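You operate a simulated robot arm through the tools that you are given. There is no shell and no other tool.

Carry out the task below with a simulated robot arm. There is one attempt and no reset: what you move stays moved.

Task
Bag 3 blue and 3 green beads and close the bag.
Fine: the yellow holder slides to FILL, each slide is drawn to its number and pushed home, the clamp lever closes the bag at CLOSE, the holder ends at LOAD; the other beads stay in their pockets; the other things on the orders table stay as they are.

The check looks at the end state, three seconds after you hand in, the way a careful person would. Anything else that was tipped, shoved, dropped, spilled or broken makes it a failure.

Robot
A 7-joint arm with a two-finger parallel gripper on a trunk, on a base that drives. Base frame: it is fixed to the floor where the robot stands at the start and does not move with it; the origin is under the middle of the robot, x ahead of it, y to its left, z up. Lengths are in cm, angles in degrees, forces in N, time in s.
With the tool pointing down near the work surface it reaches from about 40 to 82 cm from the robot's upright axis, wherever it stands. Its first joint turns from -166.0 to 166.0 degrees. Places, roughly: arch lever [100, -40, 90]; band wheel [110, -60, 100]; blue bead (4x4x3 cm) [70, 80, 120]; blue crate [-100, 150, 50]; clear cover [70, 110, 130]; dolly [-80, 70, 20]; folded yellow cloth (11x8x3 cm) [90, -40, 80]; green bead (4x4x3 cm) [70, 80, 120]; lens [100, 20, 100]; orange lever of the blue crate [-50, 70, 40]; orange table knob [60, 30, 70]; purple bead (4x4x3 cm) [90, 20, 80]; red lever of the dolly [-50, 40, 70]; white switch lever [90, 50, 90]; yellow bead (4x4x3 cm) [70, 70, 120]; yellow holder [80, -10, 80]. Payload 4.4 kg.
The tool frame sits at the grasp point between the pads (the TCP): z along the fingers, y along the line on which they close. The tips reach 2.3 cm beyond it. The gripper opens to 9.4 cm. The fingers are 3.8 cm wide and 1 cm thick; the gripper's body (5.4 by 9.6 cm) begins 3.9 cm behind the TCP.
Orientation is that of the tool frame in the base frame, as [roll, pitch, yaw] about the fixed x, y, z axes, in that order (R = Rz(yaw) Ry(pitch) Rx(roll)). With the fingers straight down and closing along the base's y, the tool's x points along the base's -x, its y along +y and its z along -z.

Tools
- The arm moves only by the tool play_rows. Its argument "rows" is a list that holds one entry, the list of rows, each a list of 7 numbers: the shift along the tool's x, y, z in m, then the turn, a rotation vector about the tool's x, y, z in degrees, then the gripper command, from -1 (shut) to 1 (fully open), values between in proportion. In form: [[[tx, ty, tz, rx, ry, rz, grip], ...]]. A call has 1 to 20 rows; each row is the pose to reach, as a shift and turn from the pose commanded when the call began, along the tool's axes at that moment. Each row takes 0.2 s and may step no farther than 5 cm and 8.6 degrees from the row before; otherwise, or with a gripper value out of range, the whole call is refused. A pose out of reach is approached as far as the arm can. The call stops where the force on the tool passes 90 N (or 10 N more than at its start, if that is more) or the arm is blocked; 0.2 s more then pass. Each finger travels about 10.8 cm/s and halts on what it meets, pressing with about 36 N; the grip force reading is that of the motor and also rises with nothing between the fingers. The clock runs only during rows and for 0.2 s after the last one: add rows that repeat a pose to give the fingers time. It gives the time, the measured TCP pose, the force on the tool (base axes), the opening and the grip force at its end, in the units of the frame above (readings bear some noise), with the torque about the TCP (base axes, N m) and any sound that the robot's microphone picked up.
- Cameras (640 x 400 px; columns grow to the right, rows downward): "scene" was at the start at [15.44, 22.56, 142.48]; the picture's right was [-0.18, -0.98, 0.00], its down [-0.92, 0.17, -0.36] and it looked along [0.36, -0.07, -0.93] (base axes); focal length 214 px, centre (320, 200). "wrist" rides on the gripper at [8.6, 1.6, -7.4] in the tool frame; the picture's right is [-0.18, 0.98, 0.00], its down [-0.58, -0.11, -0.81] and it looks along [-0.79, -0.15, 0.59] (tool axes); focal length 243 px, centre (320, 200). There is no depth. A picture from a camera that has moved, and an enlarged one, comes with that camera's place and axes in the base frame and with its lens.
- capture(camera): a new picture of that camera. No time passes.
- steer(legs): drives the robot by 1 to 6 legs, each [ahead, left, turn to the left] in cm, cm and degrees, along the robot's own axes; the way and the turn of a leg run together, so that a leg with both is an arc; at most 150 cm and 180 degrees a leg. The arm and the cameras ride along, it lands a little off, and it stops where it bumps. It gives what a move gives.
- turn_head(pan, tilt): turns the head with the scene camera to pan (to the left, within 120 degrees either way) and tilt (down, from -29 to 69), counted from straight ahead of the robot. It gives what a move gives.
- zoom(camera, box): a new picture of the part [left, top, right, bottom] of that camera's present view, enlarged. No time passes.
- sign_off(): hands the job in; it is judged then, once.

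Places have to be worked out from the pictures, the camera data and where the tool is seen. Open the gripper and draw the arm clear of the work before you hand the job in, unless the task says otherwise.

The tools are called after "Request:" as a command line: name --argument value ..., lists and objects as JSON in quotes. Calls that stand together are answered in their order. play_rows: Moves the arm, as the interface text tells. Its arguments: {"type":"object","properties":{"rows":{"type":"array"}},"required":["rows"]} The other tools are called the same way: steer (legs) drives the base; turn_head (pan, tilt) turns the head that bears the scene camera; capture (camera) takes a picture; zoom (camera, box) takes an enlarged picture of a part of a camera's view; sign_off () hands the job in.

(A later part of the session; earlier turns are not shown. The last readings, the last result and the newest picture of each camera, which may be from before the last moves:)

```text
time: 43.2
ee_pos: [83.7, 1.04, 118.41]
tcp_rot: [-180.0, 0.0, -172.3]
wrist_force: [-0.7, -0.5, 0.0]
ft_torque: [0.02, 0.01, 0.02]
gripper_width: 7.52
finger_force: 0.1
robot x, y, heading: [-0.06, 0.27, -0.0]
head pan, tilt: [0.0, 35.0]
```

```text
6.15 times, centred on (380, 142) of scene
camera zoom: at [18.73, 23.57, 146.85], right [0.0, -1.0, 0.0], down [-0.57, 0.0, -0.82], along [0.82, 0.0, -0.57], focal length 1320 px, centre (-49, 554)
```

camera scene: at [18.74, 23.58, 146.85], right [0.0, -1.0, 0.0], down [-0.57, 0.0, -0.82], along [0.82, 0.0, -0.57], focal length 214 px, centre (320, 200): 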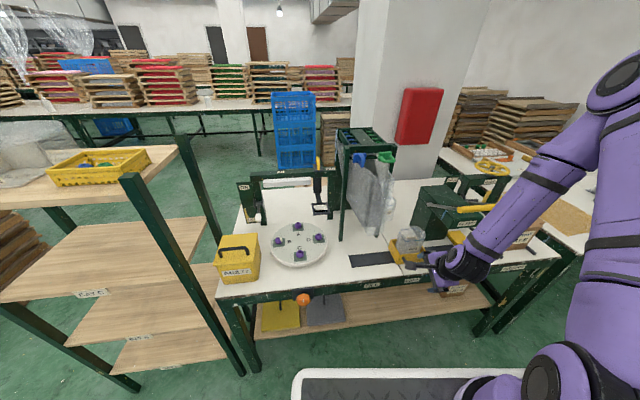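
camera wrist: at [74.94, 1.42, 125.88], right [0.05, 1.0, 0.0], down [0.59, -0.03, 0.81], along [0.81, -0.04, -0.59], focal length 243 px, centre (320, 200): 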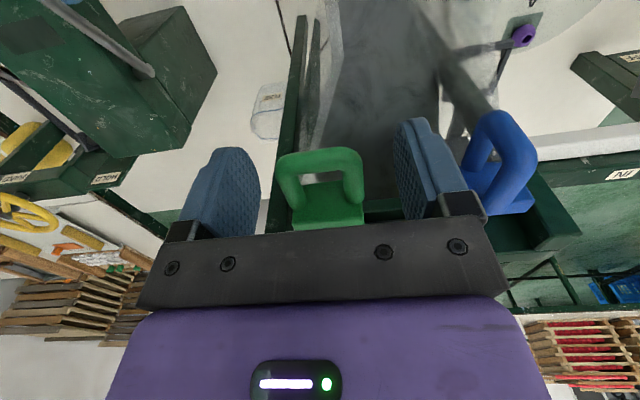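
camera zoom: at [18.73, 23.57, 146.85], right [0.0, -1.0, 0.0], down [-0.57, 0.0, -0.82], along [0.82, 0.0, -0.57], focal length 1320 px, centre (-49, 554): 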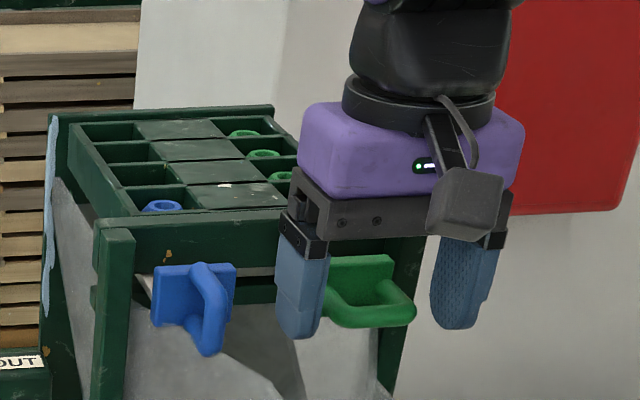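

The green loop is centred between the fingers; I close.

Request:
play_rows --rows '[[[0, 0, 0, 0, 0, 0, -1], [0, 0, 0, 0, 0, 0, -1], [0, 0, 0, 0, 0, 0, -1]]]'

Request:
zoom --camera "scene" --box '[330, 110, 430, 175]'

Request:
zoom --camera "wrist" --box '[220, 80, 420, 240]'

```text
time: 44.0
ee_pos: [83.82, 0.71, 118.31]
tcp_rot: [-179.9, 0.0, -172.4]
wrist_force: [2.9, -20.5, -2.3]
ft_torque: [-0.53, -0.25, -0.18]
gripper_width: 4.68
finger_force: 44.9
robot x, y, heading: [-0.01, 0.42, 0.1]
head pan, tilt: [0.0, 35.0]
```

```text
6.15 times, centred on (380, 142) of scene
camera zoom: at [18.78, 23.44, 146.86], right [0.0, -1.0, 0.0], down [-0.57, 0.0, -0.82], along [0.82, 0.0, -0.57], focal length 1320 px, centre (-49, 554)
```

zoom: 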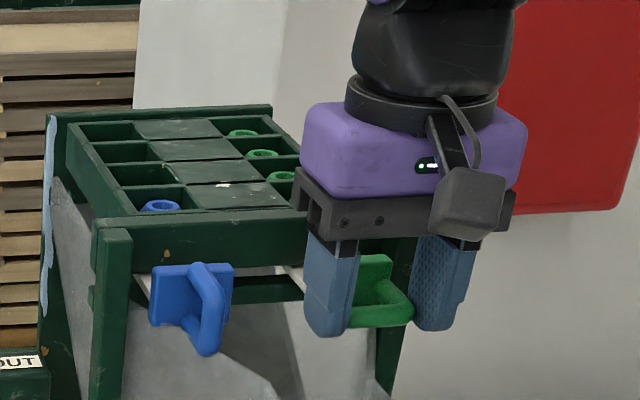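

```text
2.50 times, centred on (320, 160) of wrist
camera zoom: at [75.0, 1.17, 125.86], right [0.05, 1.0, 0.0], down [0.59, -0.03, 0.81], along [0.81, -0.04, -0.59], focal length 606 px, centre (320, 300)
```

zoom: 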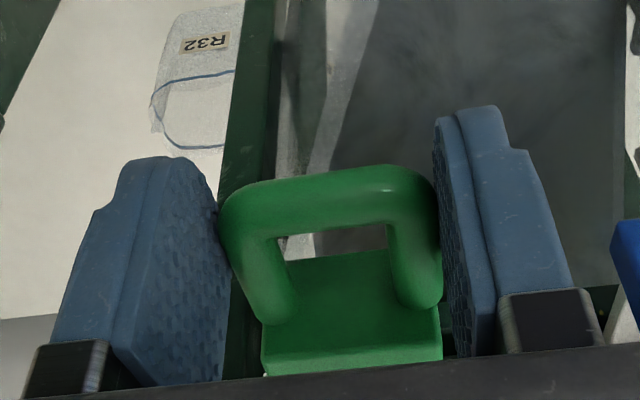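

Gripped (4.68 cm). I relieve the sideways force by 2 mm and draw 5 cm toward the robot.

Request:
play_rows --rows '[[[0, -0.002, 0, 0, 0, 0, -1], [0.008, -0.002, 0, 0, 0, 0, -1], [0.016, -0.002, 0, 0, 0, 0, -1], [0.024, -0.002, 0, 0, 0, 0, -1], [0.032, -0.002, 0, 0, 0, 0, -1], [0.04, -0.002, 0, 0, 0, 0, -1], [0.05, -0.002, 0, 0, 0, 0, -1]]]'

Request:
zoom --camera "scene" --box '[330, 110, 430, 175]'

Request:
capture --camera "wrist"

```text
time: 45.6
ee_pos: [78.84, 0.0, 118.34]
tcp_rot: [179.9, -0.1, -172.5]
wrist_force: [2.2, -23.8, -19.0]
ft_torque: [-0.3, -0.25, 0.03]
gripper_width: 4.68
finger_force: 44.9
robot x, y, heading: [0.13, 0.03, -0.1]
head pan, tilt: [0.0, 35.0]
```

```text
6.15 times, centred on (380, 142) of scene
camera zoom: at [18.83, 23.44, 146.86], right [0.0, -1.0, 0.0], down [-0.57, 0.0, -0.82], along [0.82, 0.0, -0.57], focal length 1320 px, centre (-49, 554)
```

zoom: 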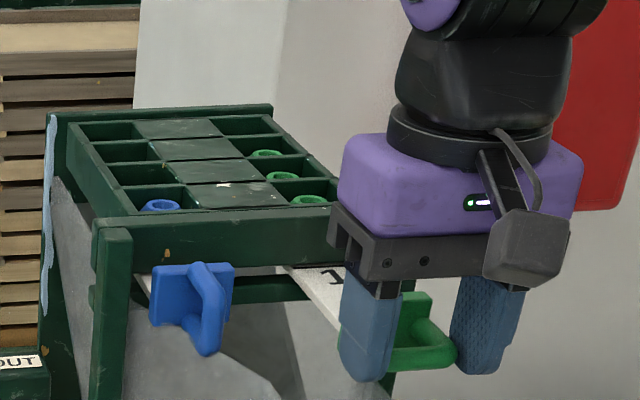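

```text
taken
camera wrist: at [69.98, 0.48, 125.88], right [0.05, 1.0, 0.0], down [0.59, -0.03, 0.8], along [0.8, -0.04, -0.59], focal length 243 px, centre (320, 200)
```

wrist: 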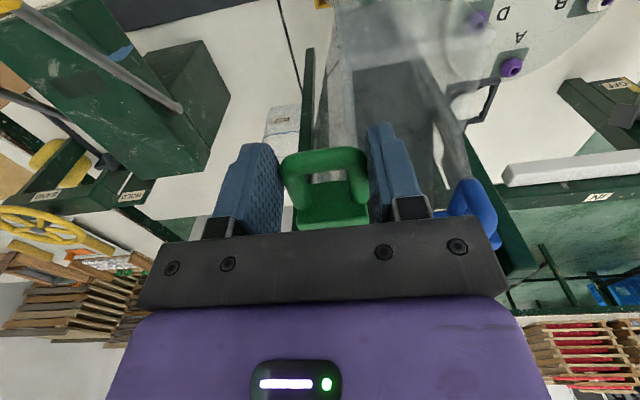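

One green bead has dropped and the "1" emerges. I continue 4 cm more, with small sideways/vertical relief.

Request:
play_rows --rows '[[[0.004, -0.0015, 0.0005, 0, 0, 0, -1], [0.012, -0.002, 0.001, 0, 0, 0, -1], [0.02, -0.002, 0.001, 0, 0, 0, -1], [0.028, -0.002, 0.001, 0, 0, 0, -1], [0.036, -0.002, 0.001, 0, 0, 0, -1], [0.04, -0.002, 0.001, 0, 0, 0, -1]]]'

Request:
zoom --camera "scene" --box '[330, 110, 430, 175]'

Request:
zoom --camera "scene" --box '[365, 140, 395, 160]'

```text
time: 47.0
ee_pos: [74.93, -0.61, 118.34]
tcp_rot: [-179.9, 0.2, -172.2]
wrist_force: [-0.4, -2.6, 22.7]
ft_torque: [0.18, -0.93, 0.23]
gripper_width: 4.7
finger_force: 44.9
robot x, y, heading: [-0.13, 0.08, -0.1]
head pan, tilt: [0.0, 35.0]
```

```text
6.15 times, centred on (380, 142) of scene
camera zoom: at [18.66, 23.57, 146.86], right [0.0, -1.0, 0.0], down [-0.57, 0.0, -0.82], along [0.82, 0.0, -0.57], focal length 1320 px, centre (-49, 554)
```

zoom: 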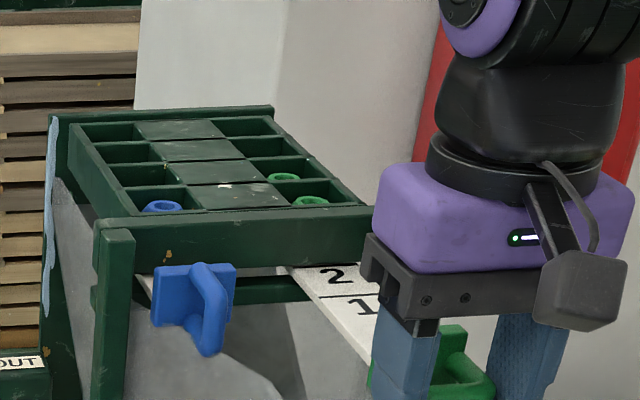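

```text
16.00 times, centred on (380, 150) of scene
camera zoom: at [18.66, 23.57, 146.86], right [0.0, -1.0, 0.0], down [-0.57, 0.0, -0.82], along [0.82, 0.0, -0.57], focal length 3432 px, centre (-640, 1000)
```

zoom: 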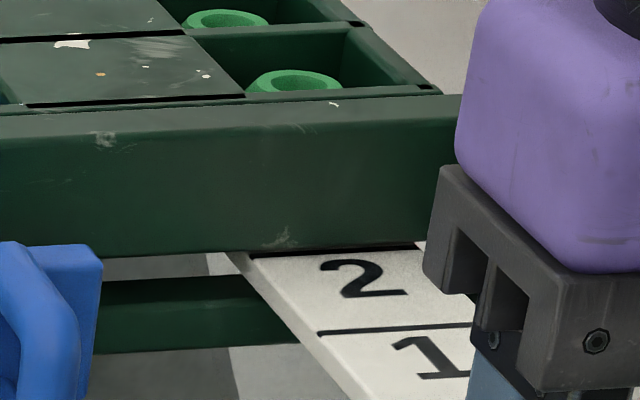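

Two green beads have dropped, "2" is at the beam. I draw 4.0 cm more to bring out "3".

Request:
play_rows --rows '[[[0.004, 0, -0.001, 0, 0, 0, -1], [0.012, 0, -0.001, 0, 0, 0, -1], [0.02, 0, -0.001, 0, 0, 0, -1], [0.028, 0, -0.001, 0, 0, 0, -1], [0.036, 0, -0.001, 0, 0, 0, -1], [0.04, 0, -0.001, 0, 0, 0, -1]]]'

Request:
zoom --camera "scene" --box '[330, 110, 430, 175]'

Request:
zoom --camera "scene" --box '[365, 140, 395, 160]'

```text
time: 48.4
ee_pos: [70.88, -1.01, 118.36]
tcp_rot: [-180.0, -0.1, -172.2]
wrist_force: [-1.4, 7.7, 2.2]
ft_torque: [0.12, 0.08, 0.47]
gripper_width: 4.7
finger_force: 44.9
robot x, y, heading: [0.05, -0.25, 0.1]
head pan, tilt: [0.0, 35.0]
```

```text
6.15 times, centred on (380, 142) of scene
camera zoom: at [18.73, 23.62, 146.84], right [0.0, -1.0, 0.0], down [-0.57, 0.0, -0.82], along [0.82, 0.0, -0.57], focal length 1320 px, centre (-49, 554)
```

zoom: 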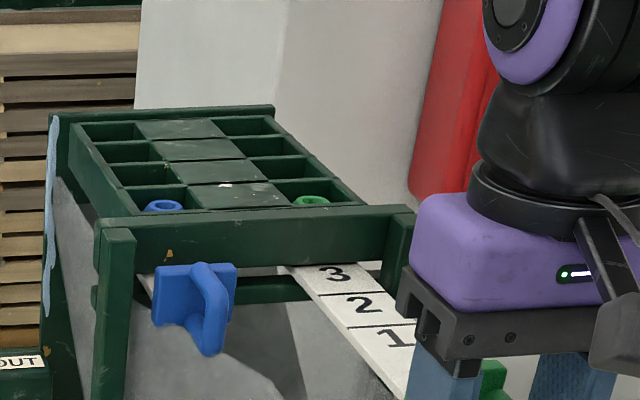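

```text
16.00 times, centred on (380, 150) of scene
camera zoom: at [18.73, 23.62, 146.84], right [0.0, -1.0, 0.0], down [-0.57, 0.0, -0.82], along [0.82, 0.0, -0.57], focal length 3432 px, centre (-640, 1000)
```

zoom: 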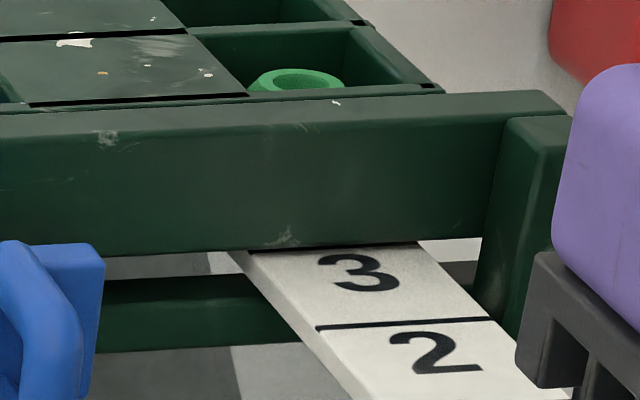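

Three green beads dropped, one remains. I push the green slide home 13 cm and press a few mm past.

Request:
play_rows --rows '[[[-0.01, 0.0002, 0, 0, 0, 0, -1], [-0.02, 0.0004, 0, 0, 0, 0, -1], [-0.03, 0.0006, 0, 0, 0, 0, -1], [-0.04, 0.0008, 0, 0, 0, 0, -1], [-0.05, 0.001, 0, 0, 0, 0, -1], [-0.06, 0.0012, 0, 0, 0, 0, -1], [-0.07, 0.0014, 0, 0, 0, 0, -1], [-0.08, 0.0016, 0, 0, 0, 0, -1], [-0.09, 0.0018, 0, 0, 0, 0, -1], [-0.1, 0.002, 0, 0, 0, 0, -1], [-0.11, 0.002, 0, 0, 0, 0, -1], [-0.12, 0.002, 0, 0, 0, 0, -1], [-0.129, 0.002, 0, 0, 0, 0, -1], [-0.1315, 0.002, 0, 0, 0, 0, -1], [-0.1335, 0.002, 0, 0, 0, 0, -1]]]'

Request:
zoom --camera "scene" --box '[330, 110, 430, 175]'

```text
time: 51.6
ee_pos: [83.92, 0.62, 118.41]
tcp_rot: [-180.0, -0.3, -172.4]
wrist_force: [-30.2, -11.7, -22.6]
ft_torque: [-0.21, 1.33, 0.1]
gripper_width: 4.71
finger_force: 45.4
robot x, y, heading: [-0.06, 0.23, 0.1]
head pan, tilt: [0.0, 35.0]
```

```text
6.15 times, centred on (380, 142) of scene
camera zoom: at [18.66, 23.5, 146.87], right [0.0, -1.0, 0.0], down [-0.57, 0.0, -0.82], along [0.82, 0.0, -0.57], focal length 1320 px, centre (-49, 554)
```

zoom: 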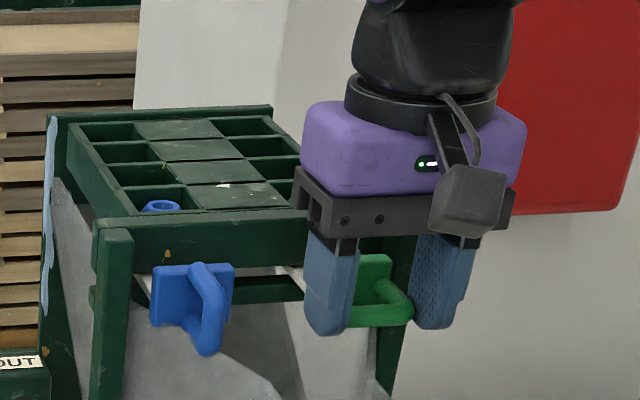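

Home stop felt (−30 N). I open, rise straight up, then look at the result.

Request:
play_rows --rows '[[[0, 0, 0, 0, 0, 0, 0.6], [0, 0, 0, 0, 0, 0, 0.6], [0, 0, 0, 0, 0, 0, 0.6], [0, 0, -0.03, 0, 0, 0, 0.6], [0, 0, -0.07, 0, 0, 0, 0.6]]]'

Request:
zoom --camera "scene" --box '[330, 110, 430, 175]'

Request:
zoom --camera "scene" --box '[350, 160, 430, 280]'

Request:
capture --camera "wrist"

```text
time: 52.8
ee_pos: [84.11, 0.84, 125.23]
tcp_rot: [-180.0, -0.1, -172.4]
wrist_force: [-0.1, -0.2, 0.1]
ft_torque: [0.02, 0.02, 0.02]
gripper_width: 7.51
finger_force: 0.1
robot x, y, heading: [-0.32, 0.06, -0.0]
head pan, tilt: [0.0, 35.0]
```

```text
6.15 times, centred on (380, 142) of scene
camera zoom: at [18.78, 23.57, 146.84], right [0.0, -1.0, 0.0], down [-0.57, 0.0, -0.82], along [0.82, 0.0, -0.57], focal length 1320 px, centre (-49, 554)
```

zoom: 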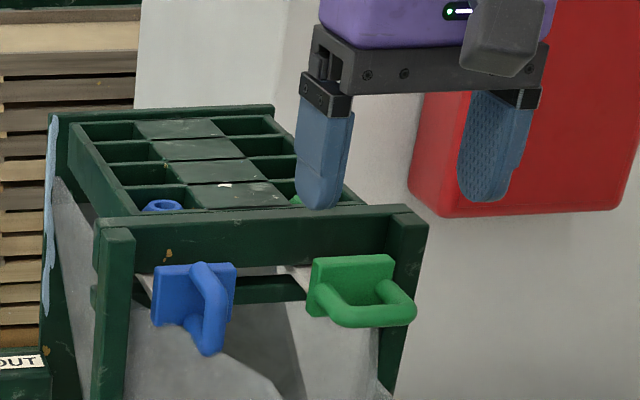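

```text
3.33 times, centred on (390, 220) of scene
camera zoom: at [18.78, 23.57, 146.84], right [0.0, -1.0, 0.0], down [-0.57, 0.0, -0.82], along [0.82, 0.0, -0.57], focal length 715 px, centre (87, 133)
```

zoom: 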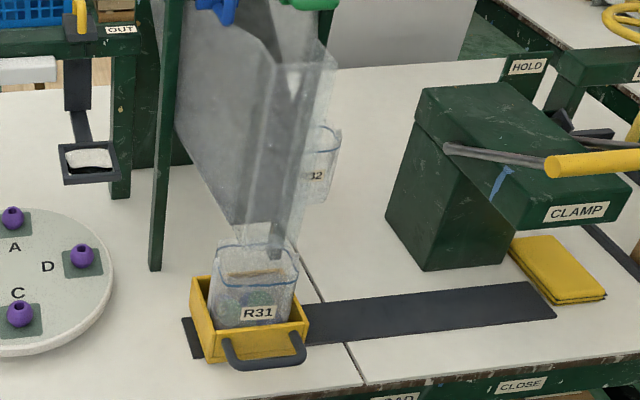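

```text
taken
camera wrist: at [75.35, 1.34, 132.76], right [0.05, 1.0, 0.0], down [0.59, -0.03, 0.81], along [0.8, -0.04, -0.59], focal length 243 px, centre (320, 200)
```

wrist: 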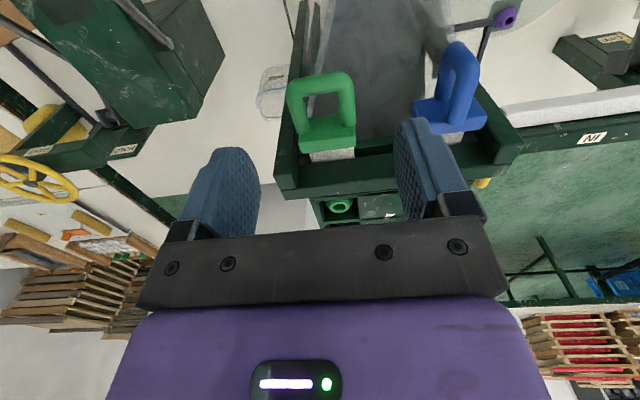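

Both slides are home with one bead left per colour. I zoom into the bag to check the beads are inside.

Request:
zoom --camera "scene" --box '[365, 215, 415, 275]'

```text
6.67 times, centred on (390, 245) of scene
camera zoom: at [18.78, 23.57, 146.84], right [0.0, -1.0, 0.0], down [-0.57, 0.0, -0.82], along [0.82, 0.0, -0.57], focal length 1430 px, centre (-147, -100)
```

zoom: 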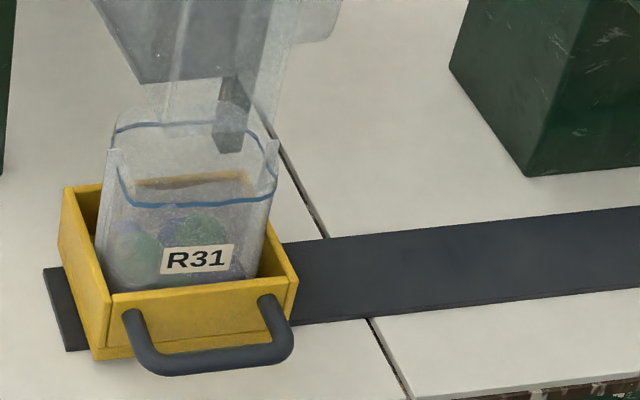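

Blue and green beads are visible inside bag R31. Now I go back to fetch the holder: retreat toward the robot at height, then tilt to 60°.

Request:
play_rows --rows '[[[0.036, 0.008, 0, 0, 0, 0, 1], [0.072, 0.016, 0, 0, 0, 0, 1], [0.108, 0.024, 0, 0, 0, 0, 1], [0.144, 0.032, 0, 0, 0, 0, 1], [0.18, 0.042, 0, 0, 0, 0, 1], [0.18, 0.042, 0, 0, -7.5, 0, 1], [0.18, 0.042, 0, 0, -15, 0, 1], [0.18, 0.042, 0, 0, -22.5, 0, 1], [0.18, 0.042, 0, 0, -30, 0, 1]]]'

Request:
capture --camera "wrist"

```text
time: 54.8
ee_pos: [65.65, 2.42, 125.37]
tcp_rot: [180.0, 30.1, -172.4]
wrist_force: [1.0, 0.4, -0.6]
ft_torque: [0.01, 0.01, -0.02]
gripper_width: 9.42
finger_force: 0.1
robot x, y, heading: [-0.38, -0.4, -0.1]
head pan, tilt: [0.0, 35.0]
```

```text
taken
camera wrist: at [54.37, 2.69, 127.56], right [0.03, 1.0, 0.09], down [0.11, -0.09, 0.99], along [0.99, -0.02, -0.11], focal length 243 px, centre (320, 200)
```

wrist: 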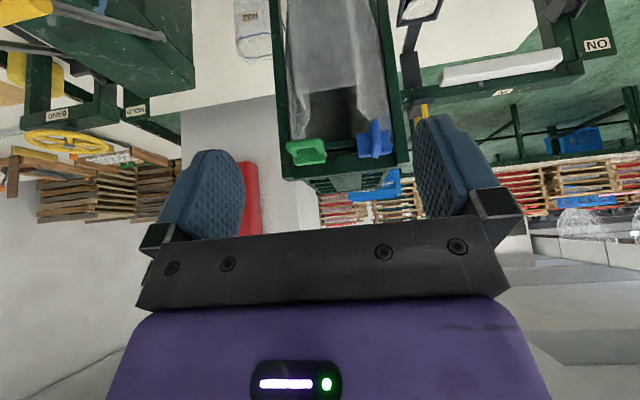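

The chute looks empty (no stuck beads). I descend straight to z≈89 in front of the holder.

Request:
play_rows --rows '[[[0.0228, 0, 0.0395, 0, 0, 0, 1], [0.0456, 0, 0.079, 0, 0, 0, 1], [0.0684, 0, 0.1185, 0, 0, 0, 1], [0.0912, 0, 0.158, 0, 0, 0, 1], [0.114, 0, 0.1975, 0, 0, 0, 1], [0.1368, 0, 0.237, 0, 0, 0, 1], [0.1596, 0, 0.2765, 0, 0, 0, 1], [0.1815, 0, 0.3144, 0, 0, 0, 1]]]'

Request:
capture --camera "wrist"

Request:
zoom --camera "wrist" --box '[230, 40, 430, 240]'

```text
time: 56.6
ee_pos: [65.56, 2.44, 89.06]
tcp_rot: [-179.9, 30.1, -172.2]
wrist_force: [-0.5, 0.5, -0.2]
ft_torque: [-0.02, 0.03, -0.02]
gripper_width: 9.4
finger_force: 0.1
robot x, y, heading: [0.17, 0.17, 0.1]
head pan, tilt: [0.0, 35.0]
```

```text
taken
camera wrist: at [54.28, 2.52, 91.32], right [0.03, 1.0, 0.09], down [0.11, -0.09, 0.99], along [0.99, -0.01, -0.11], focal length 243 px, centre (320, 200)
```

wrist: 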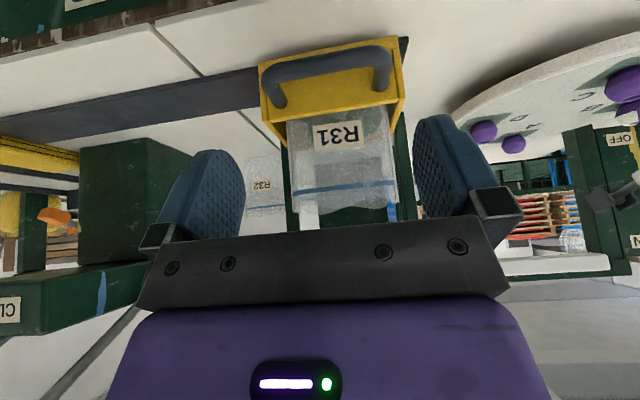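

```text
2.00 times, centred on (330, 140) of wrist
camera zoom: at [54.28, 2.52, 91.32], right [0.03, 1.0, 0.09], down [0.11, -0.09, 0.99], along [0.99, -0.01, -0.11], focal length 485 px, centre (300, 320)
```

zoom: 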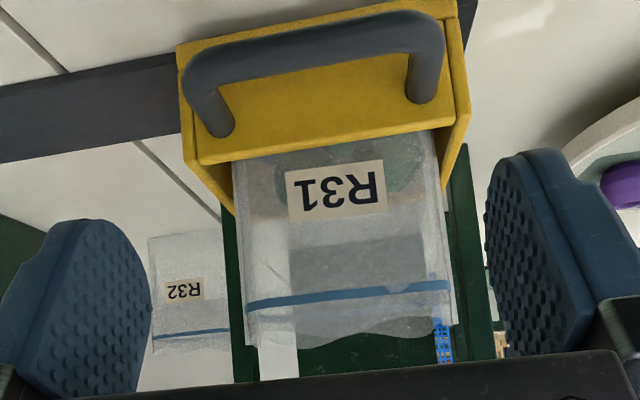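

Everything as expected. I roll the tool +90° again for pinching the handle's crossbar.

Request:
play_rows --rows '[[[0, 0, 0, 0, 0, 7.5, 1], [0, 0, 0, 0, 0, 15, 1], [0, 0, 0, 0, 0, 22.5, 1], [0, 0, 0, 0, 0, 30, 1], [0, 0, 0, 0, 0, 37.5, 1], [0, 0, 0, 0, 0, 45, 1], [0, 0, 0, 0, 0, 52.5, 1], [0, 0, 0, 0, 0, 60, 1], [0, 0, 0, 0, 0, 67.5, 1], [0, 0, 0, 0, 0, 75, 1], [0, 0, 0, 0, 0, 82.5, 1], [0, 0, 0, 0, 0, 90, 1]]]'

Request:
play_rows --rows '[[[0.003, -0.005, 0.012, 0, 0, 0, -0.4], [0.0054, -0.0108, 0.0257, 0, 0, 0, -0.4], [0.0054, -0.0108, 0.0257, 0, 0, 0, -0.4], [0.0054, -0.0108, 0.0257, 0, 0, 0, -0.4]]]'

Request:
capture --camera "wrist"

```text
time: 59.2
ee_pos: [65.67, 2.59, 89.21]
tcp_rot: [150.0, 0.1, 97.6]
wrist_force: [0.1, 0.5, -0.7]
ft_torque: [-0.03, -0.01, 0.01]
gripper_width: 9.4
finger_force: 0.0
robot x, y, heading: [-0.2, 0.13, 0.1]
head pan, tilt: [0.0, 35.0]
```

```text
time: 60.2
ee_pos: [65.99, 3.29, 86.31]
tcp_rot: [150.0, 0.0, 97.7]
wrist_force: [0.7, -0.2, -0.5]
ft_torque: [-0.03, 0.01, -0.02]
gripper_width: 2.82
finger_force: 0.0
robot x, y, heading: [0.28, -0.06, -0.1]
head pan, tilt: [0.0, 35.0]
```

```text
taken
camera wrist: at [62.55, 11.51, 93.63], right [0.87, -0.07, 0.49], down [-0.42, -0.64, 0.64], along [0.27, -0.76, -0.59], focal length 243 px, centre (320, 200)
```

wrist: 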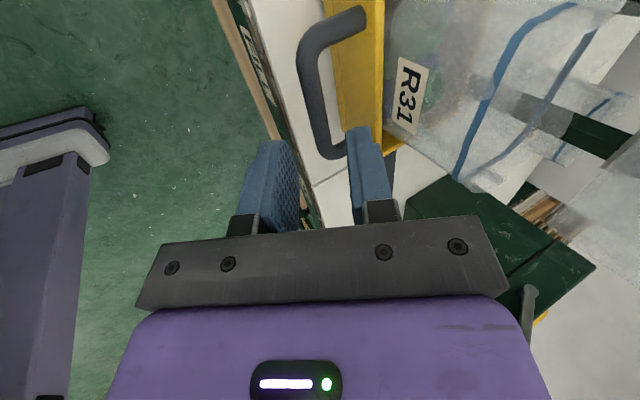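

Same relative view as in the first grasp. I descend 5.8 cm along the finger axis and close.

Request:
play_rows --rows '[[[-0.001, 0, 0.02, 0, 0, 0, -0.4], [-0.002, -0.001, 0.04, 0, 0, 0, -0.4], [-0.0025, -0.0015, 0.05, 0, 0, 0, -0.4], [-0.0025, -0.0015, 0.058, 0, 0, 0, -0.4], [-0.0025, -0.0015, 0.058, 0, 0, 0, -1], [-0.0025, -0.0015, 0.058, 0, 0, 0, -1], [-0.0025, -0.0015, 0.058, 0, 0, 0, -1]]]'

Request:
zoom --camera "wrist" --box '[220, 60, 420, 240]'

```text
time: 61.8
ee_pos: [68.78, 3.21, 81.3]
tcp_rot: [150.0, -0.1, 97.7]
wrist_force: [-0.7, -0.6, -5.3]
ft_torque: [-1.0, -0.15, 1.45]
gripper_width: 1.19
finger_force: 45.3
robot x, y, heading: [0.03, -0.07, 0.1]
head pan, tilt: [0.0, 35.0]
```

```text
2.22 times, centred on (320, 150) of wrist
camera zoom: at [65.31, 11.5, 88.51], right [0.87, -0.07, 0.49], down [-0.41, -0.64, 0.64], along [0.27, -0.76, -0.59], focal length 539 px, centre (320, 311)
```

zoom: 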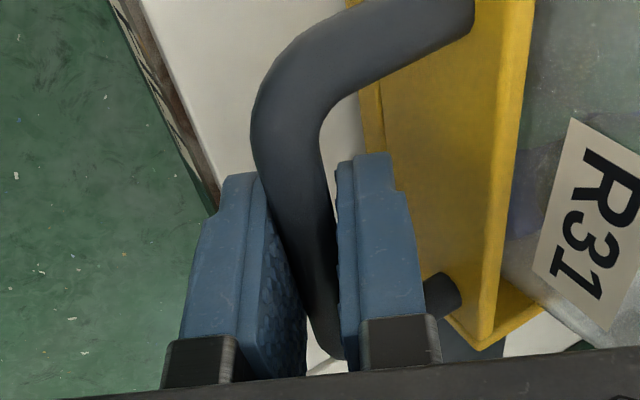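

Gripped again. I slide the holder −u toward CLOSE, 10 cm first.

Request:
play_rows --rows '[[[-0.008, 0, 0, 0, 0, 0, -1], [-0.018, 0, 0, 0, 0, 0, -1], [-0.028, 0, 0, 0, 0, 0, -1], [-0.038, 0, 0, 0, 0, 0, -1], [-0.048, 0, 0, 0, 0, 0, -1], [-0.058, 0, 0, 0, 0, 0, -1], [-0.068, 0, 0, 0, 0, 0, -1], [-0.078, 0, 0, 0, 0, 0, -1], [-0.088, 0, 0, 0, 0, 0, -1], [-0.098, 0, 0, 0, 0, 0, -1]]]'

Request:
zoom --camera "scene" --box '[340, 180, 540, 300]'

```text
time: 64.0
ee_pos: [70.16, -6.37, 81.2]
tcp_rot: [150.2, 0.0, 97.7]
wrist_force: [-5.8, 0.8, -23.2]
ft_torque: [-1.83, -0.27, 0.82]
gripper_width: 1.22
finger_force: 44.7
robot x, y, heading: [-0.17, -0.03, -0.1]
head pan, tilt: [0.0, 35.0]
```

```text
3.20 times, centred on (440, 240) of scene
camera zoom: at [18.81, 23.58, 146.84], right [0.0, -1.0, 0.0], down [-0.57, 0.0, -0.82], along [0.82, 0.0, -0.57], focal length 686 px, centre (-64, 72)
```

zoom: 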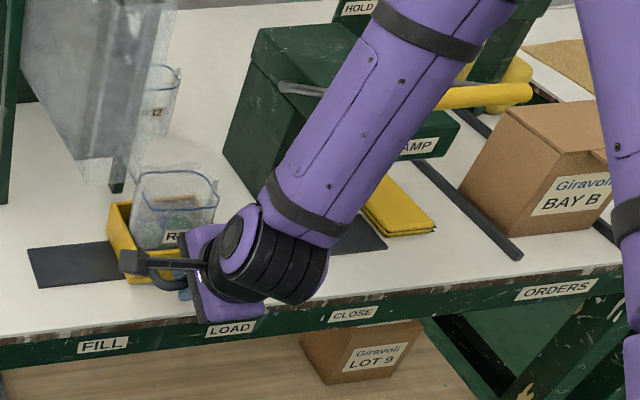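

Moving well. I continue another 11 cm past LOAD with a slight downward relief.

Request:
play_rows --rows '[[[-0.008, -0.0005, 0.0009, 0, 0, 0, -1], [-0.018, -0.0005, 0.0009, 0, 0, 0, -1], [-0.028, -0.0005, 0.0009, 0, 0, 0, -1], [-0.038, -0.0005, 0.0009, 0, 0, 0, -1], [-0.048, -0.0005, 0.0009, 0, 0, 0, -1], [-0.058, -0.0005, 0.0009, 0, 0, 0, -1], [-0.068, -0.0005, 0.0009, 0, 0, 0, -1], [-0.078, -0.0005, 0.0009, 0, 0, 0, -1], [-0.088, -0.0005, 0.0009, 0, 0, 0, -1], [-0.098, -0.0005, 0.0009, 0, 0, 0, -1], [-0.108, -0.0005, 0.0009, 0, 0, 0, -1]]]'

Request:
zoom --camera "scene" --box '[340, 180, 540, 300]'

Request:
capture --camera "wrist"

```text
time: 66.4
ee_pos: [71.43, -17.05, 81.18]
tcp_rot: [150.1, 0.0, 97.7]
wrist_force: [-23.3, -2.9, -5.8]
ft_torque: [-1.27, -0.06, 1.23]
gripper_width: 1.2
finger_force: 44.9
robot x, y, heading: [0.2, -0.06, -0.2]
head pan, tilt: [0.0, 35.0]
```

```text
3.20 times, centred on (440, 240) of scene
camera zoom: at [18.68, 23.56, 146.86], right [0.0, -1.0, 0.0], down [-0.57, 0.0, -0.82], along [0.82, 0.0, -0.57], focal length 686 px, centre (-64, 72)
```

zoom: 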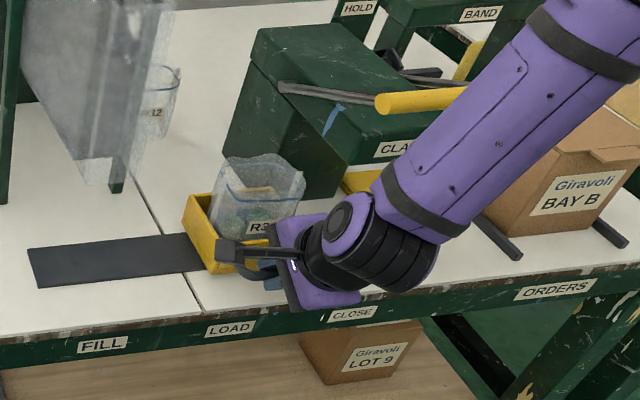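

```text
taken
camera wrist: at [68.03, -8.77, 88.52], right [0.87, -0.07, 0.49], down [-0.41, -0.64, 0.64], along [0.27, -0.76, -0.59], focal length 243 px, centre (320, 200)
```

wrist: 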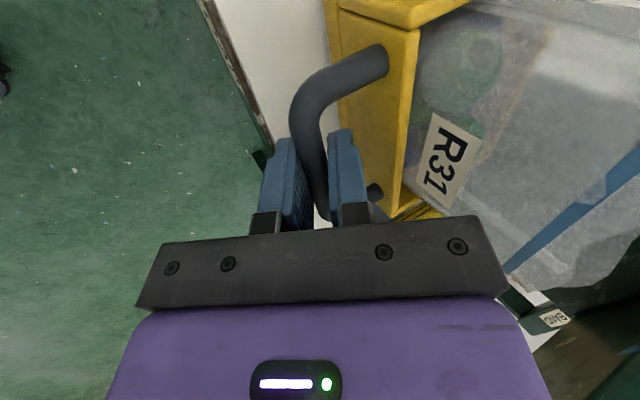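

Bag is nearing the clamp. I continue 6 cm with a small −v relief, then check clearance.

Request:
play_rows --rows '[[[-0.008, -0.001, -0.0006, 0, 0, 0, -1], [-0.016, -0.0013, -0.0008, 0, 0, 0, -1], [-0.024, -0.0013, -0.0008, 0, 0, 0, -1], [-0.032, -0.0013, -0.0008, 0, 0, 0, -1], [-0.04, -0.0013, -0.0008, 0, 0, 0, -1], [-0.05, -0.0013, -0.0008, 0, 0, 0, -1], [-0.06, -0.0013, -0.0008, 0, 0, 0, -1]]]'

Request:
zoom --camera "scene" --box '[370, 180, 540, 300]'

Request:
capture --camera "wrist"

```text
time: 68.0
ee_pos: [72.27, -23.16, 81.18]
tcp_rot: [149.9, 0.1, 97.7]
wrist_force: [2.2, 0.7, -0.4]
ft_torque: [-1.94, -0.4, 0.83]
gripper_width: 1.16
finger_force: 44.9
robot x, y, heading: [-0.1, 0.33, 0.2]
head pan, tilt: [0.0, 35.0]
```

```text
3.33 times, centred on (455, 240) of scene
camera zoom: at [18.75, 23.58, 146.85], right [0.0, -1.0, 0.0], down [-0.57, 0.0, -0.82], along [0.82, 0.0, -0.57], focal length 715 px, centre (-130, 67)
```

zoom: 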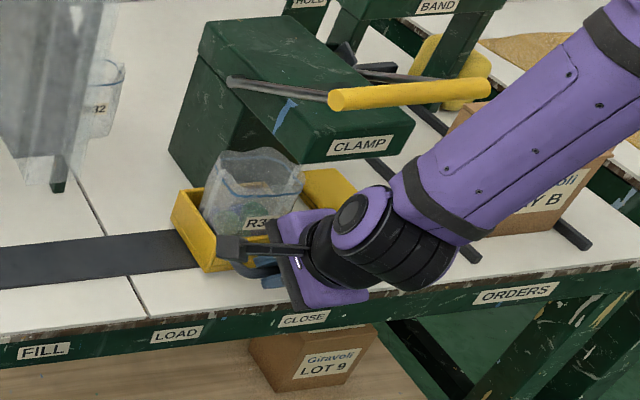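

```text
taken
camera wrist: at [68.81, -14.8, 88.5], right [0.87, -0.07, 0.49], down [-0.42, -0.64, 0.64], along [0.27, -0.76, -0.59], focal length 243 px, centre (320, 200)
```

wrist: 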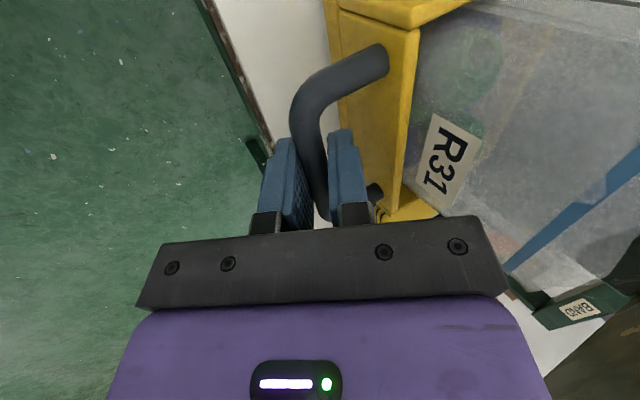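

Let me check the full scene for the forearm's clearance to the carton on the right before going on.

Request:
capture --camera "scene"

```text
taken
camera scene: at [18.75, 23.58, 146.85], right [0.0, -1.0, 0.0], down [-0.57, 0.0, -0.82], along [0.82, 0.0, -0.57], focal length 214 px, centre (320, 200)
```

scene: 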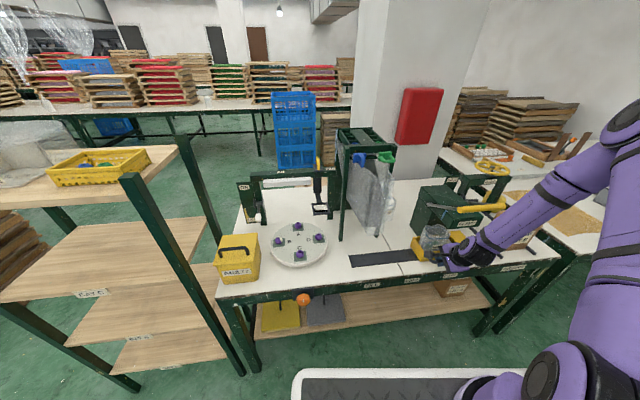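

The forearm stays well on the robot's side. I move the last ~5.3 cm slowly to CLOSE, feeling for a stop.

Request:
play_rows --rows '[[[-0.008, 0, 0, 0, 0, 0, -1], [-0.016, 0, 0, 0, 0, 0, -1], [-0.024, 0, 0, 0, 0, 0, -1], [-0.032, 0, 0, 0, 0, 0, -1], [-0.04, 0, 0, 0, 0, 0, -1], [-0.047, 0, 0, 0, 0, 0, -1], [-0.053, 0, 0, 0, 0, 0, -1]]]'

Request:
zoom --camera "scene" --box '[390, 180, 540, 290]'

Request:
capture --camera "wrist"

```text
time: 69.6
ee_pos: [72.95, -28.3, 81.16]
tcp_rot: [150.0, 0.0, 97.7]
wrist_force: [4.9, 1.8, 11.2]
ft_torque: [-0.27, -0.03, 1.81]
gripper_width: 1.18
finger_force: 45.2
robot x, y, heading: [0.26, 0.55, 0.0]
head pan, tilt: [0.0, 35.0]
```

```text
3.64 times, centred on (465, 235) of scene
camera zoom: at [18.72, 23.59, 146.85], right [0.0, -1.0, 0.0], down [-0.57, 0.0, -0.82], along [0.82, 0.0, -0.57], focal length 780 px, centre (-207, 73)
```

zoom: 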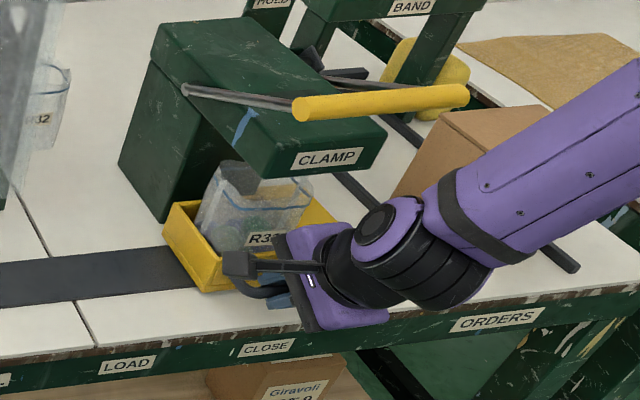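

```text
taken
camera wrist: at [69.51, -20.06, 88.5], right [0.87, -0.07, 0.49], down [-0.42, -0.64, 0.64], along [0.27, -0.76, -0.59], focal length 243 px, centre (320, 200)
```

wrist: 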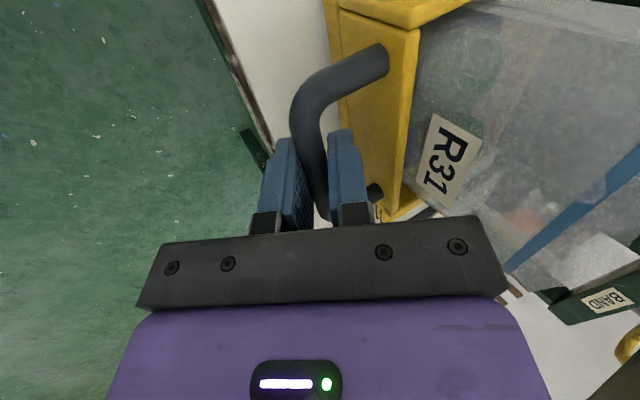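

Holder is at u≈-37.65; clamp box centre estimate is −38.2, label −37.6. I nudge 4 mm further and watch for a stop.

Request:
play_rows --rows '[[[-0.002, 0, 0, 0, 0, 0, -1], [-0.004, 0, 0, 0, 0, 0, -1], [-0.004, 0, 0, 0, 0, 0, -1]]]'

```text
time: 70.4
ee_pos: [73.03, -28.85, 81.25]
tcp_rot: [150.0, 0.0, 97.7]
wrist_force: [7.4, -0.4, 2.4]
ft_torque: [-0.96, -0.2, 1.45]
gripper_width: 1.21
finger_force: 45.3
robot x, y, heading: [-0.2, -0.14, 0.2]
head pan, tilt: [0.0, 35.0]
```

At CLOSE (16.0 cm from LOAD). I release the handle and withdraw along the finger axis.

Request:
play_rows --rows '[[[0, 0, 0, 0, 0, 0, -0.4], [0, 0, 0, 0, 0, 0, -0.4], [0, 0, -0.02, 0, 0, 0, -0.4], [0, 0, -0.05, 0, 0, 0, -0.4], [0, 0, -0.09, 0, 0, 0, -0.4], [0, 0, -0.12, 0, 0, 0, -0.4]]]'

Request:
zoom --camera "scene" --box '[390, 180, 540, 290]'

Request:
capture --camera "wrist"

```text
time: 71.8
ee_pos: [66.98, -29.43, 91.57]
tcp_rot: [150.0, 0.0, 97.7]
wrist_force: [-0.4, 0.0, 0.0]
ft_torque: [0.0, 0.04, -0.03]
gripper_width: 2.83
finger_force: 0.1
robot x, y, heading: [-0.04, 0.39, 0.0]
head pan, tilt: [0.0, 35.0]
```

```text
3.64 times, centred on (465, 235) of scene
camera zoom: at [18.8, 23.55, 146.85], right [0.0, -1.0, 0.0], down [-0.57, 0.0, -0.82], along [0.82, 0.0, -0.57], focal length 780 px, centre (-207, 73)
```

zoom: 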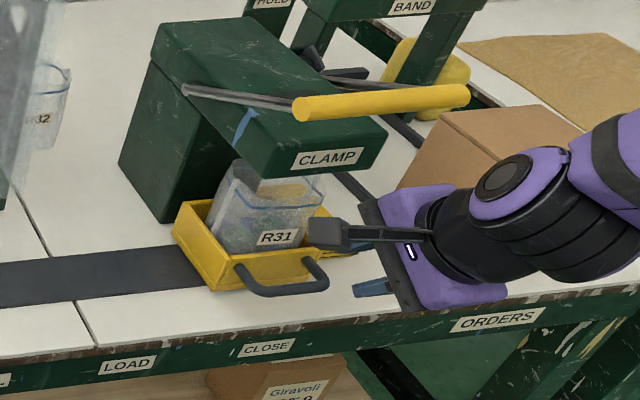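

```text
taken
camera wrist: at [63.66, -21.09, 99.01], right [0.87, -0.07, 0.49], down [-0.41, -0.64, 0.64], along [0.27, -0.76, -0.59], focal length 243 px, centre (320, 200)
```

wrist: 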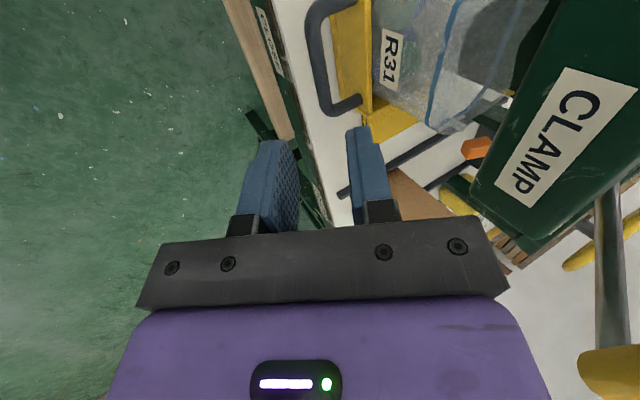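

Holder stands under the clamp with the bag mouth in the jaw. I roll the tool back by 90° for pressing the lever.

Request:
play_rows --rows '[[[0, 0, -0.01, 0, 0, -7.5, -0.8], [0, 0, -0.02, 0, 0, -15, -1], [0, 0, -0.02, 0, 0, -22.5, -1], [0, 0, -0.02, 0, 0, -30, -1], [0, 0, -0.02, 0, 0, -37.5, -1], [0, 0, -0.02, 0, 0, -45, -1], [0, 0, -0.02, 0, 0, -52.5, -1], [0, 0, -0.02, 0, 0, -60, -1], [0, 0, -0.02, 0, 0, -67.5, -1], [0, 0, -0.02, 0, 0, -75, -1], [0, 0, -0.02, 0, 0, -82.5, -1], [0, 0, -0.02, 0, 0, -90, -1]]]'

Request:
capture --camera "wrist"

Request:
capture --camera "scene"

```text
time: 74.4
ee_pos: [66.02, -29.72, 93.21]
tcp_rot: [-179.8, 30.0, -172.2]
wrist_force: [0.3, 0.7, -0.1]
ft_torque: [0.02, 0.01, 0.02]
gripper_width: 0.0
finger_force: 35.5
robot x, y, heading: [0.25, -0.26, 0.1]
head pan, tilt: [0.0, 35.0]
```

```text
taken
camera wrist: at [54.72, -29.57, 95.41], right [0.02, 1.0, 0.09], down [0.11, -0.09, 0.99], along [0.99, -0.01, -0.12], focal length 243 px, centre (320, 200)
```

wrist: 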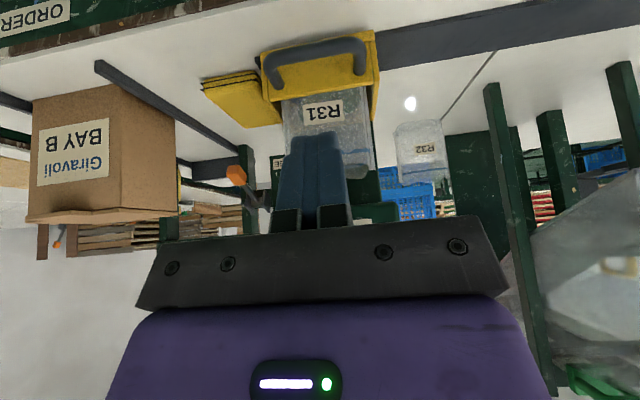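

```text
taken
camera scene: at [18.74, 23.55, 146.85], right [0.0, -1.0, 0.0], down [-0.57, 0.0, -0.82], along [0.82, 0.0, -0.57], focal length 214 px, centre (320, 200)
```

scene: 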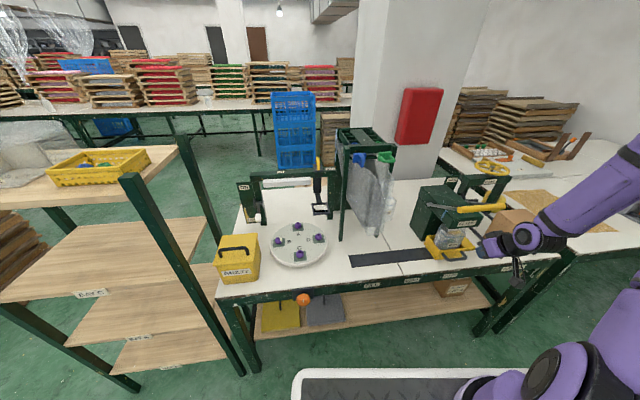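

Now I rise in front of the lever bar and move to a point just above-front of its middle.

Request:
play_rows --rows '[[[-0.0219, -0.002, -0.0379, 0, 0, 0, -1], [-0.0438, -0.004, -0.0758, 0, 0, 0, -1], [-0.0656, -0.006, -0.1137, 0, 0, 0, -1], [-0.0875, -0.0097, -0.1516, 0, 0, 0, -1], [-0.11, -0.0097, -0.1386, 0, 0, 0, -1], [-0.1325, -0.0097, -0.1256, 0, 0, 0, -1]]]'

Request:
capture --camera "wrist"

Request:
zoom --camera "scene" --box '[390, 140, 560, 290]'

```text
time: 75.8
ee_pos: [71.35, -29.96, 110.93]
tcp_rot: [-180.0, 30.0, -172.4]
wrist_force: [0.1, -0.2, 0.4]
ft_torque: [-0.02, 0.03, -0.01]
gripper_width: 0.0
finger_force: 36.7
robot x, y, heading: [-0.34, -0.31, 0.1]
head pan, tilt: [0.0, 35.0]
```

```text
taken
camera wrist: at [59.97, -29.83, 113.06], right [0.03, 1.0, 0.09], down [0.11, -0.09, 0.99], along [0.99, -0.02, -0.12], focal length 243 px, centre (320, 200)
```

wrist: 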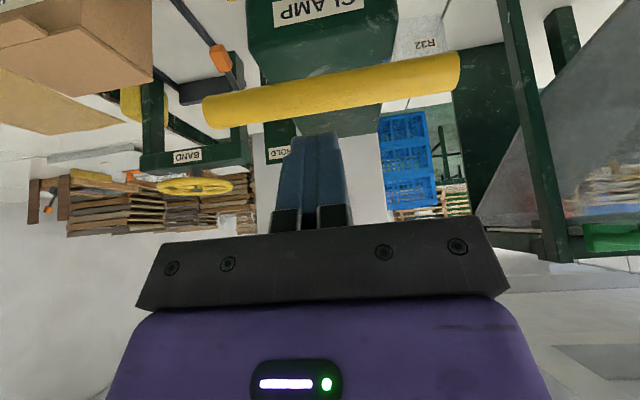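

```text
2.67 times, centred on (475, 215) of scene
camera zoom: at [18.72, 23.54, 146.86], right [0.0, -1.0, 0.0], down [-0.57, 0.0, -0.82], along [0.82, 0.0, -0.57], focal length 572 px, centre (-93, 160)
```

zoom: 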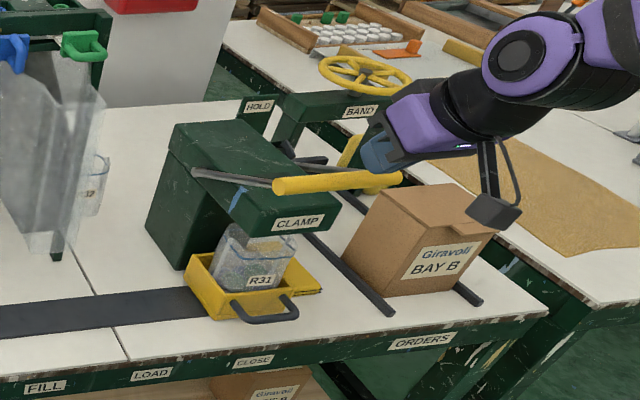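

Fingertips are 4 cm above-front of the bar's middle (bar ≈ v 70.6, z 104.1). I press down following the lever's arc, first to about 15° above horizontal.

Request:
play_rows --rows '[[[0.0003, 0, 0.022, 0, 0, 0, -1], [0.0006, 0, 0.0439, 0, 0, 0, -1], [0.008, 0, 0.0486, 0, 0, 0, -1], [0.0152, 0, 0.0533, 0, 0, 0, -1], [0.021, 0, 0.0578, 0, 0, 0, -1], [0.027, 0, 0.0624, 0, 0, 0, -1], [0.0326, 0, 0.0675, 0, 0, 0, -1], [0.0381, 0, 0.0726, 0, 0, 0, -1]]]'

Request:
capture --camera "wrist"

Request:
zoom --camera "scene" --box '[390, 140, 560, 290]'

```text
time: 77.6
ee_pos: [71.55, -29.94, 102.75]
tcp_rot: [-180.0, 30.2, -172.2]
wrist_force: [-26.6, -7.9, 15.0]
ft_torque: [-0.13, 0.47, 0.01]
gripper_width: 0.02
finger_force: 36.5
robot x, y, heading: [-0.21, 0.31, -0.6]
head pan, tilt: [0.0, 35.0]
```

```text
taken
camera wrist: at [60.28, -29.72, 104.79], right [0.03, 1.0, 0.09], down [0.11, -0.09, 0.99], along [0.99, -0.02, -0.11], focal length 243 px, centre (320, 200)
```

wrist: 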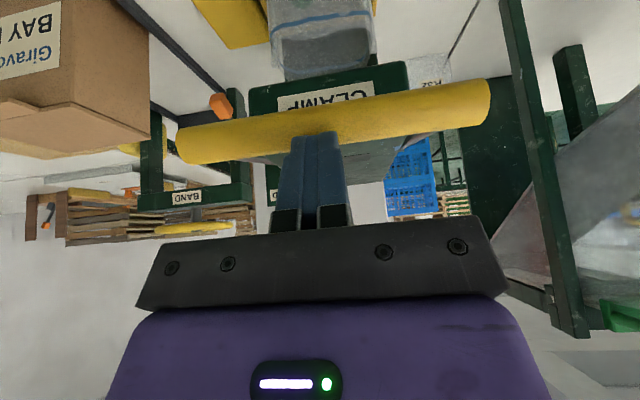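

```text
2.67 times, centred on (475, 215) of scene
camera zoom: at [18.61, 23.55, 146.87], right [0.0, -1.0, 0.0], down [-0.57, 0.0, -0.82], along [0.82, 0.0, -0.57], focal length 572 px, centre (-93, 160)
```

zoom: 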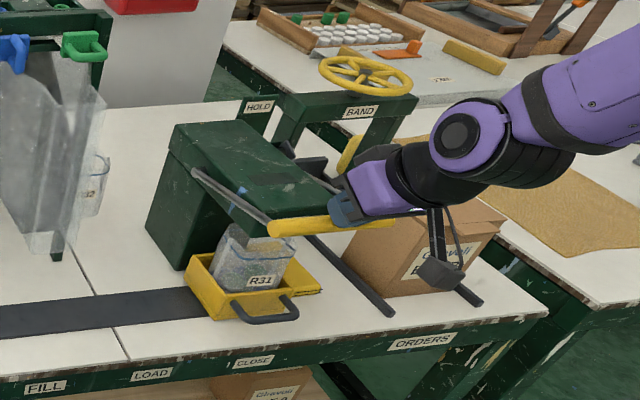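

The lever is going down with moderate force. I continue along the arc to horizontal.

Request:
play_rows --rows '[[[0.005, 0, 0.0055, 0, 0, 0, -1], [0.0102, 0, 0.011, 0, 0, 0, -1], [0.0148, 0, 0.017, 0, 0, 0, -1], [0.0193, 0, 0.0229, 0, 0, 0, -1], [0.0233, 0, 0.0292, 0, 0, 0, -1], [0.0274, 0, 0.0356, 0, 0, 0, -1]]]'

Request:
zoom --camera "scene" --box '[390, 160, 560, 290]'

Request:
capture --camera "wrist"

```text
time: 79.0
ee_pos: [71.07, -30.03, 98.4]
tcp_rot: [-179.7, 30.4, -172.2]
wrist_force: [-10.3, 6.9, 62.7]
ft_torque: [0.39, -0.27, -0.2]
gripper_width: 0.01
finger_force: 36.4
robot x, y, heading: [0.03, -0.16, 0.1]
head pan, tilt: [0.0, 35.0]
```

```text
3.08 times, centred on (475, 225) of scene
camera zoom: at [18.48, 23.69, 146.86], right [0.0, -1.0, 0.0], down [-0.57, 0.0, -0.82], along [0.82, 0.0, -0.57], focal length 660 px, centre (-157, 123)
```

zoom: 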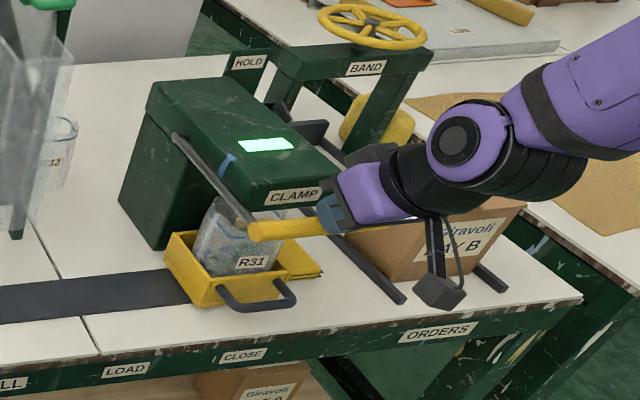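

```text
taken
camera wrist: at [59.73, -29.81, 100.57], right [0.02, 1.0, 0.09], down [0.11, -0.09, 0.99], along [0.99, -0.02, -0.11], focal length 243 px, centre (320, 200)
```

wrist: 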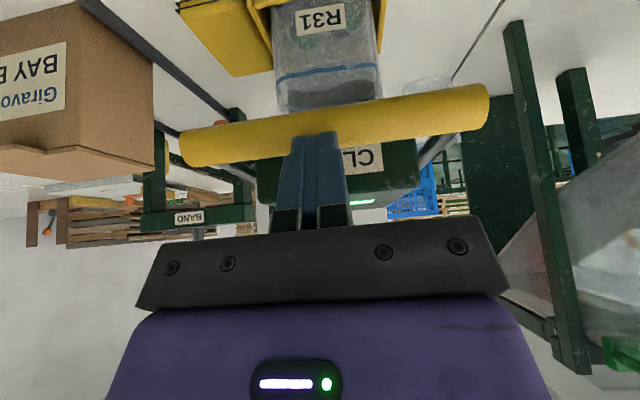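

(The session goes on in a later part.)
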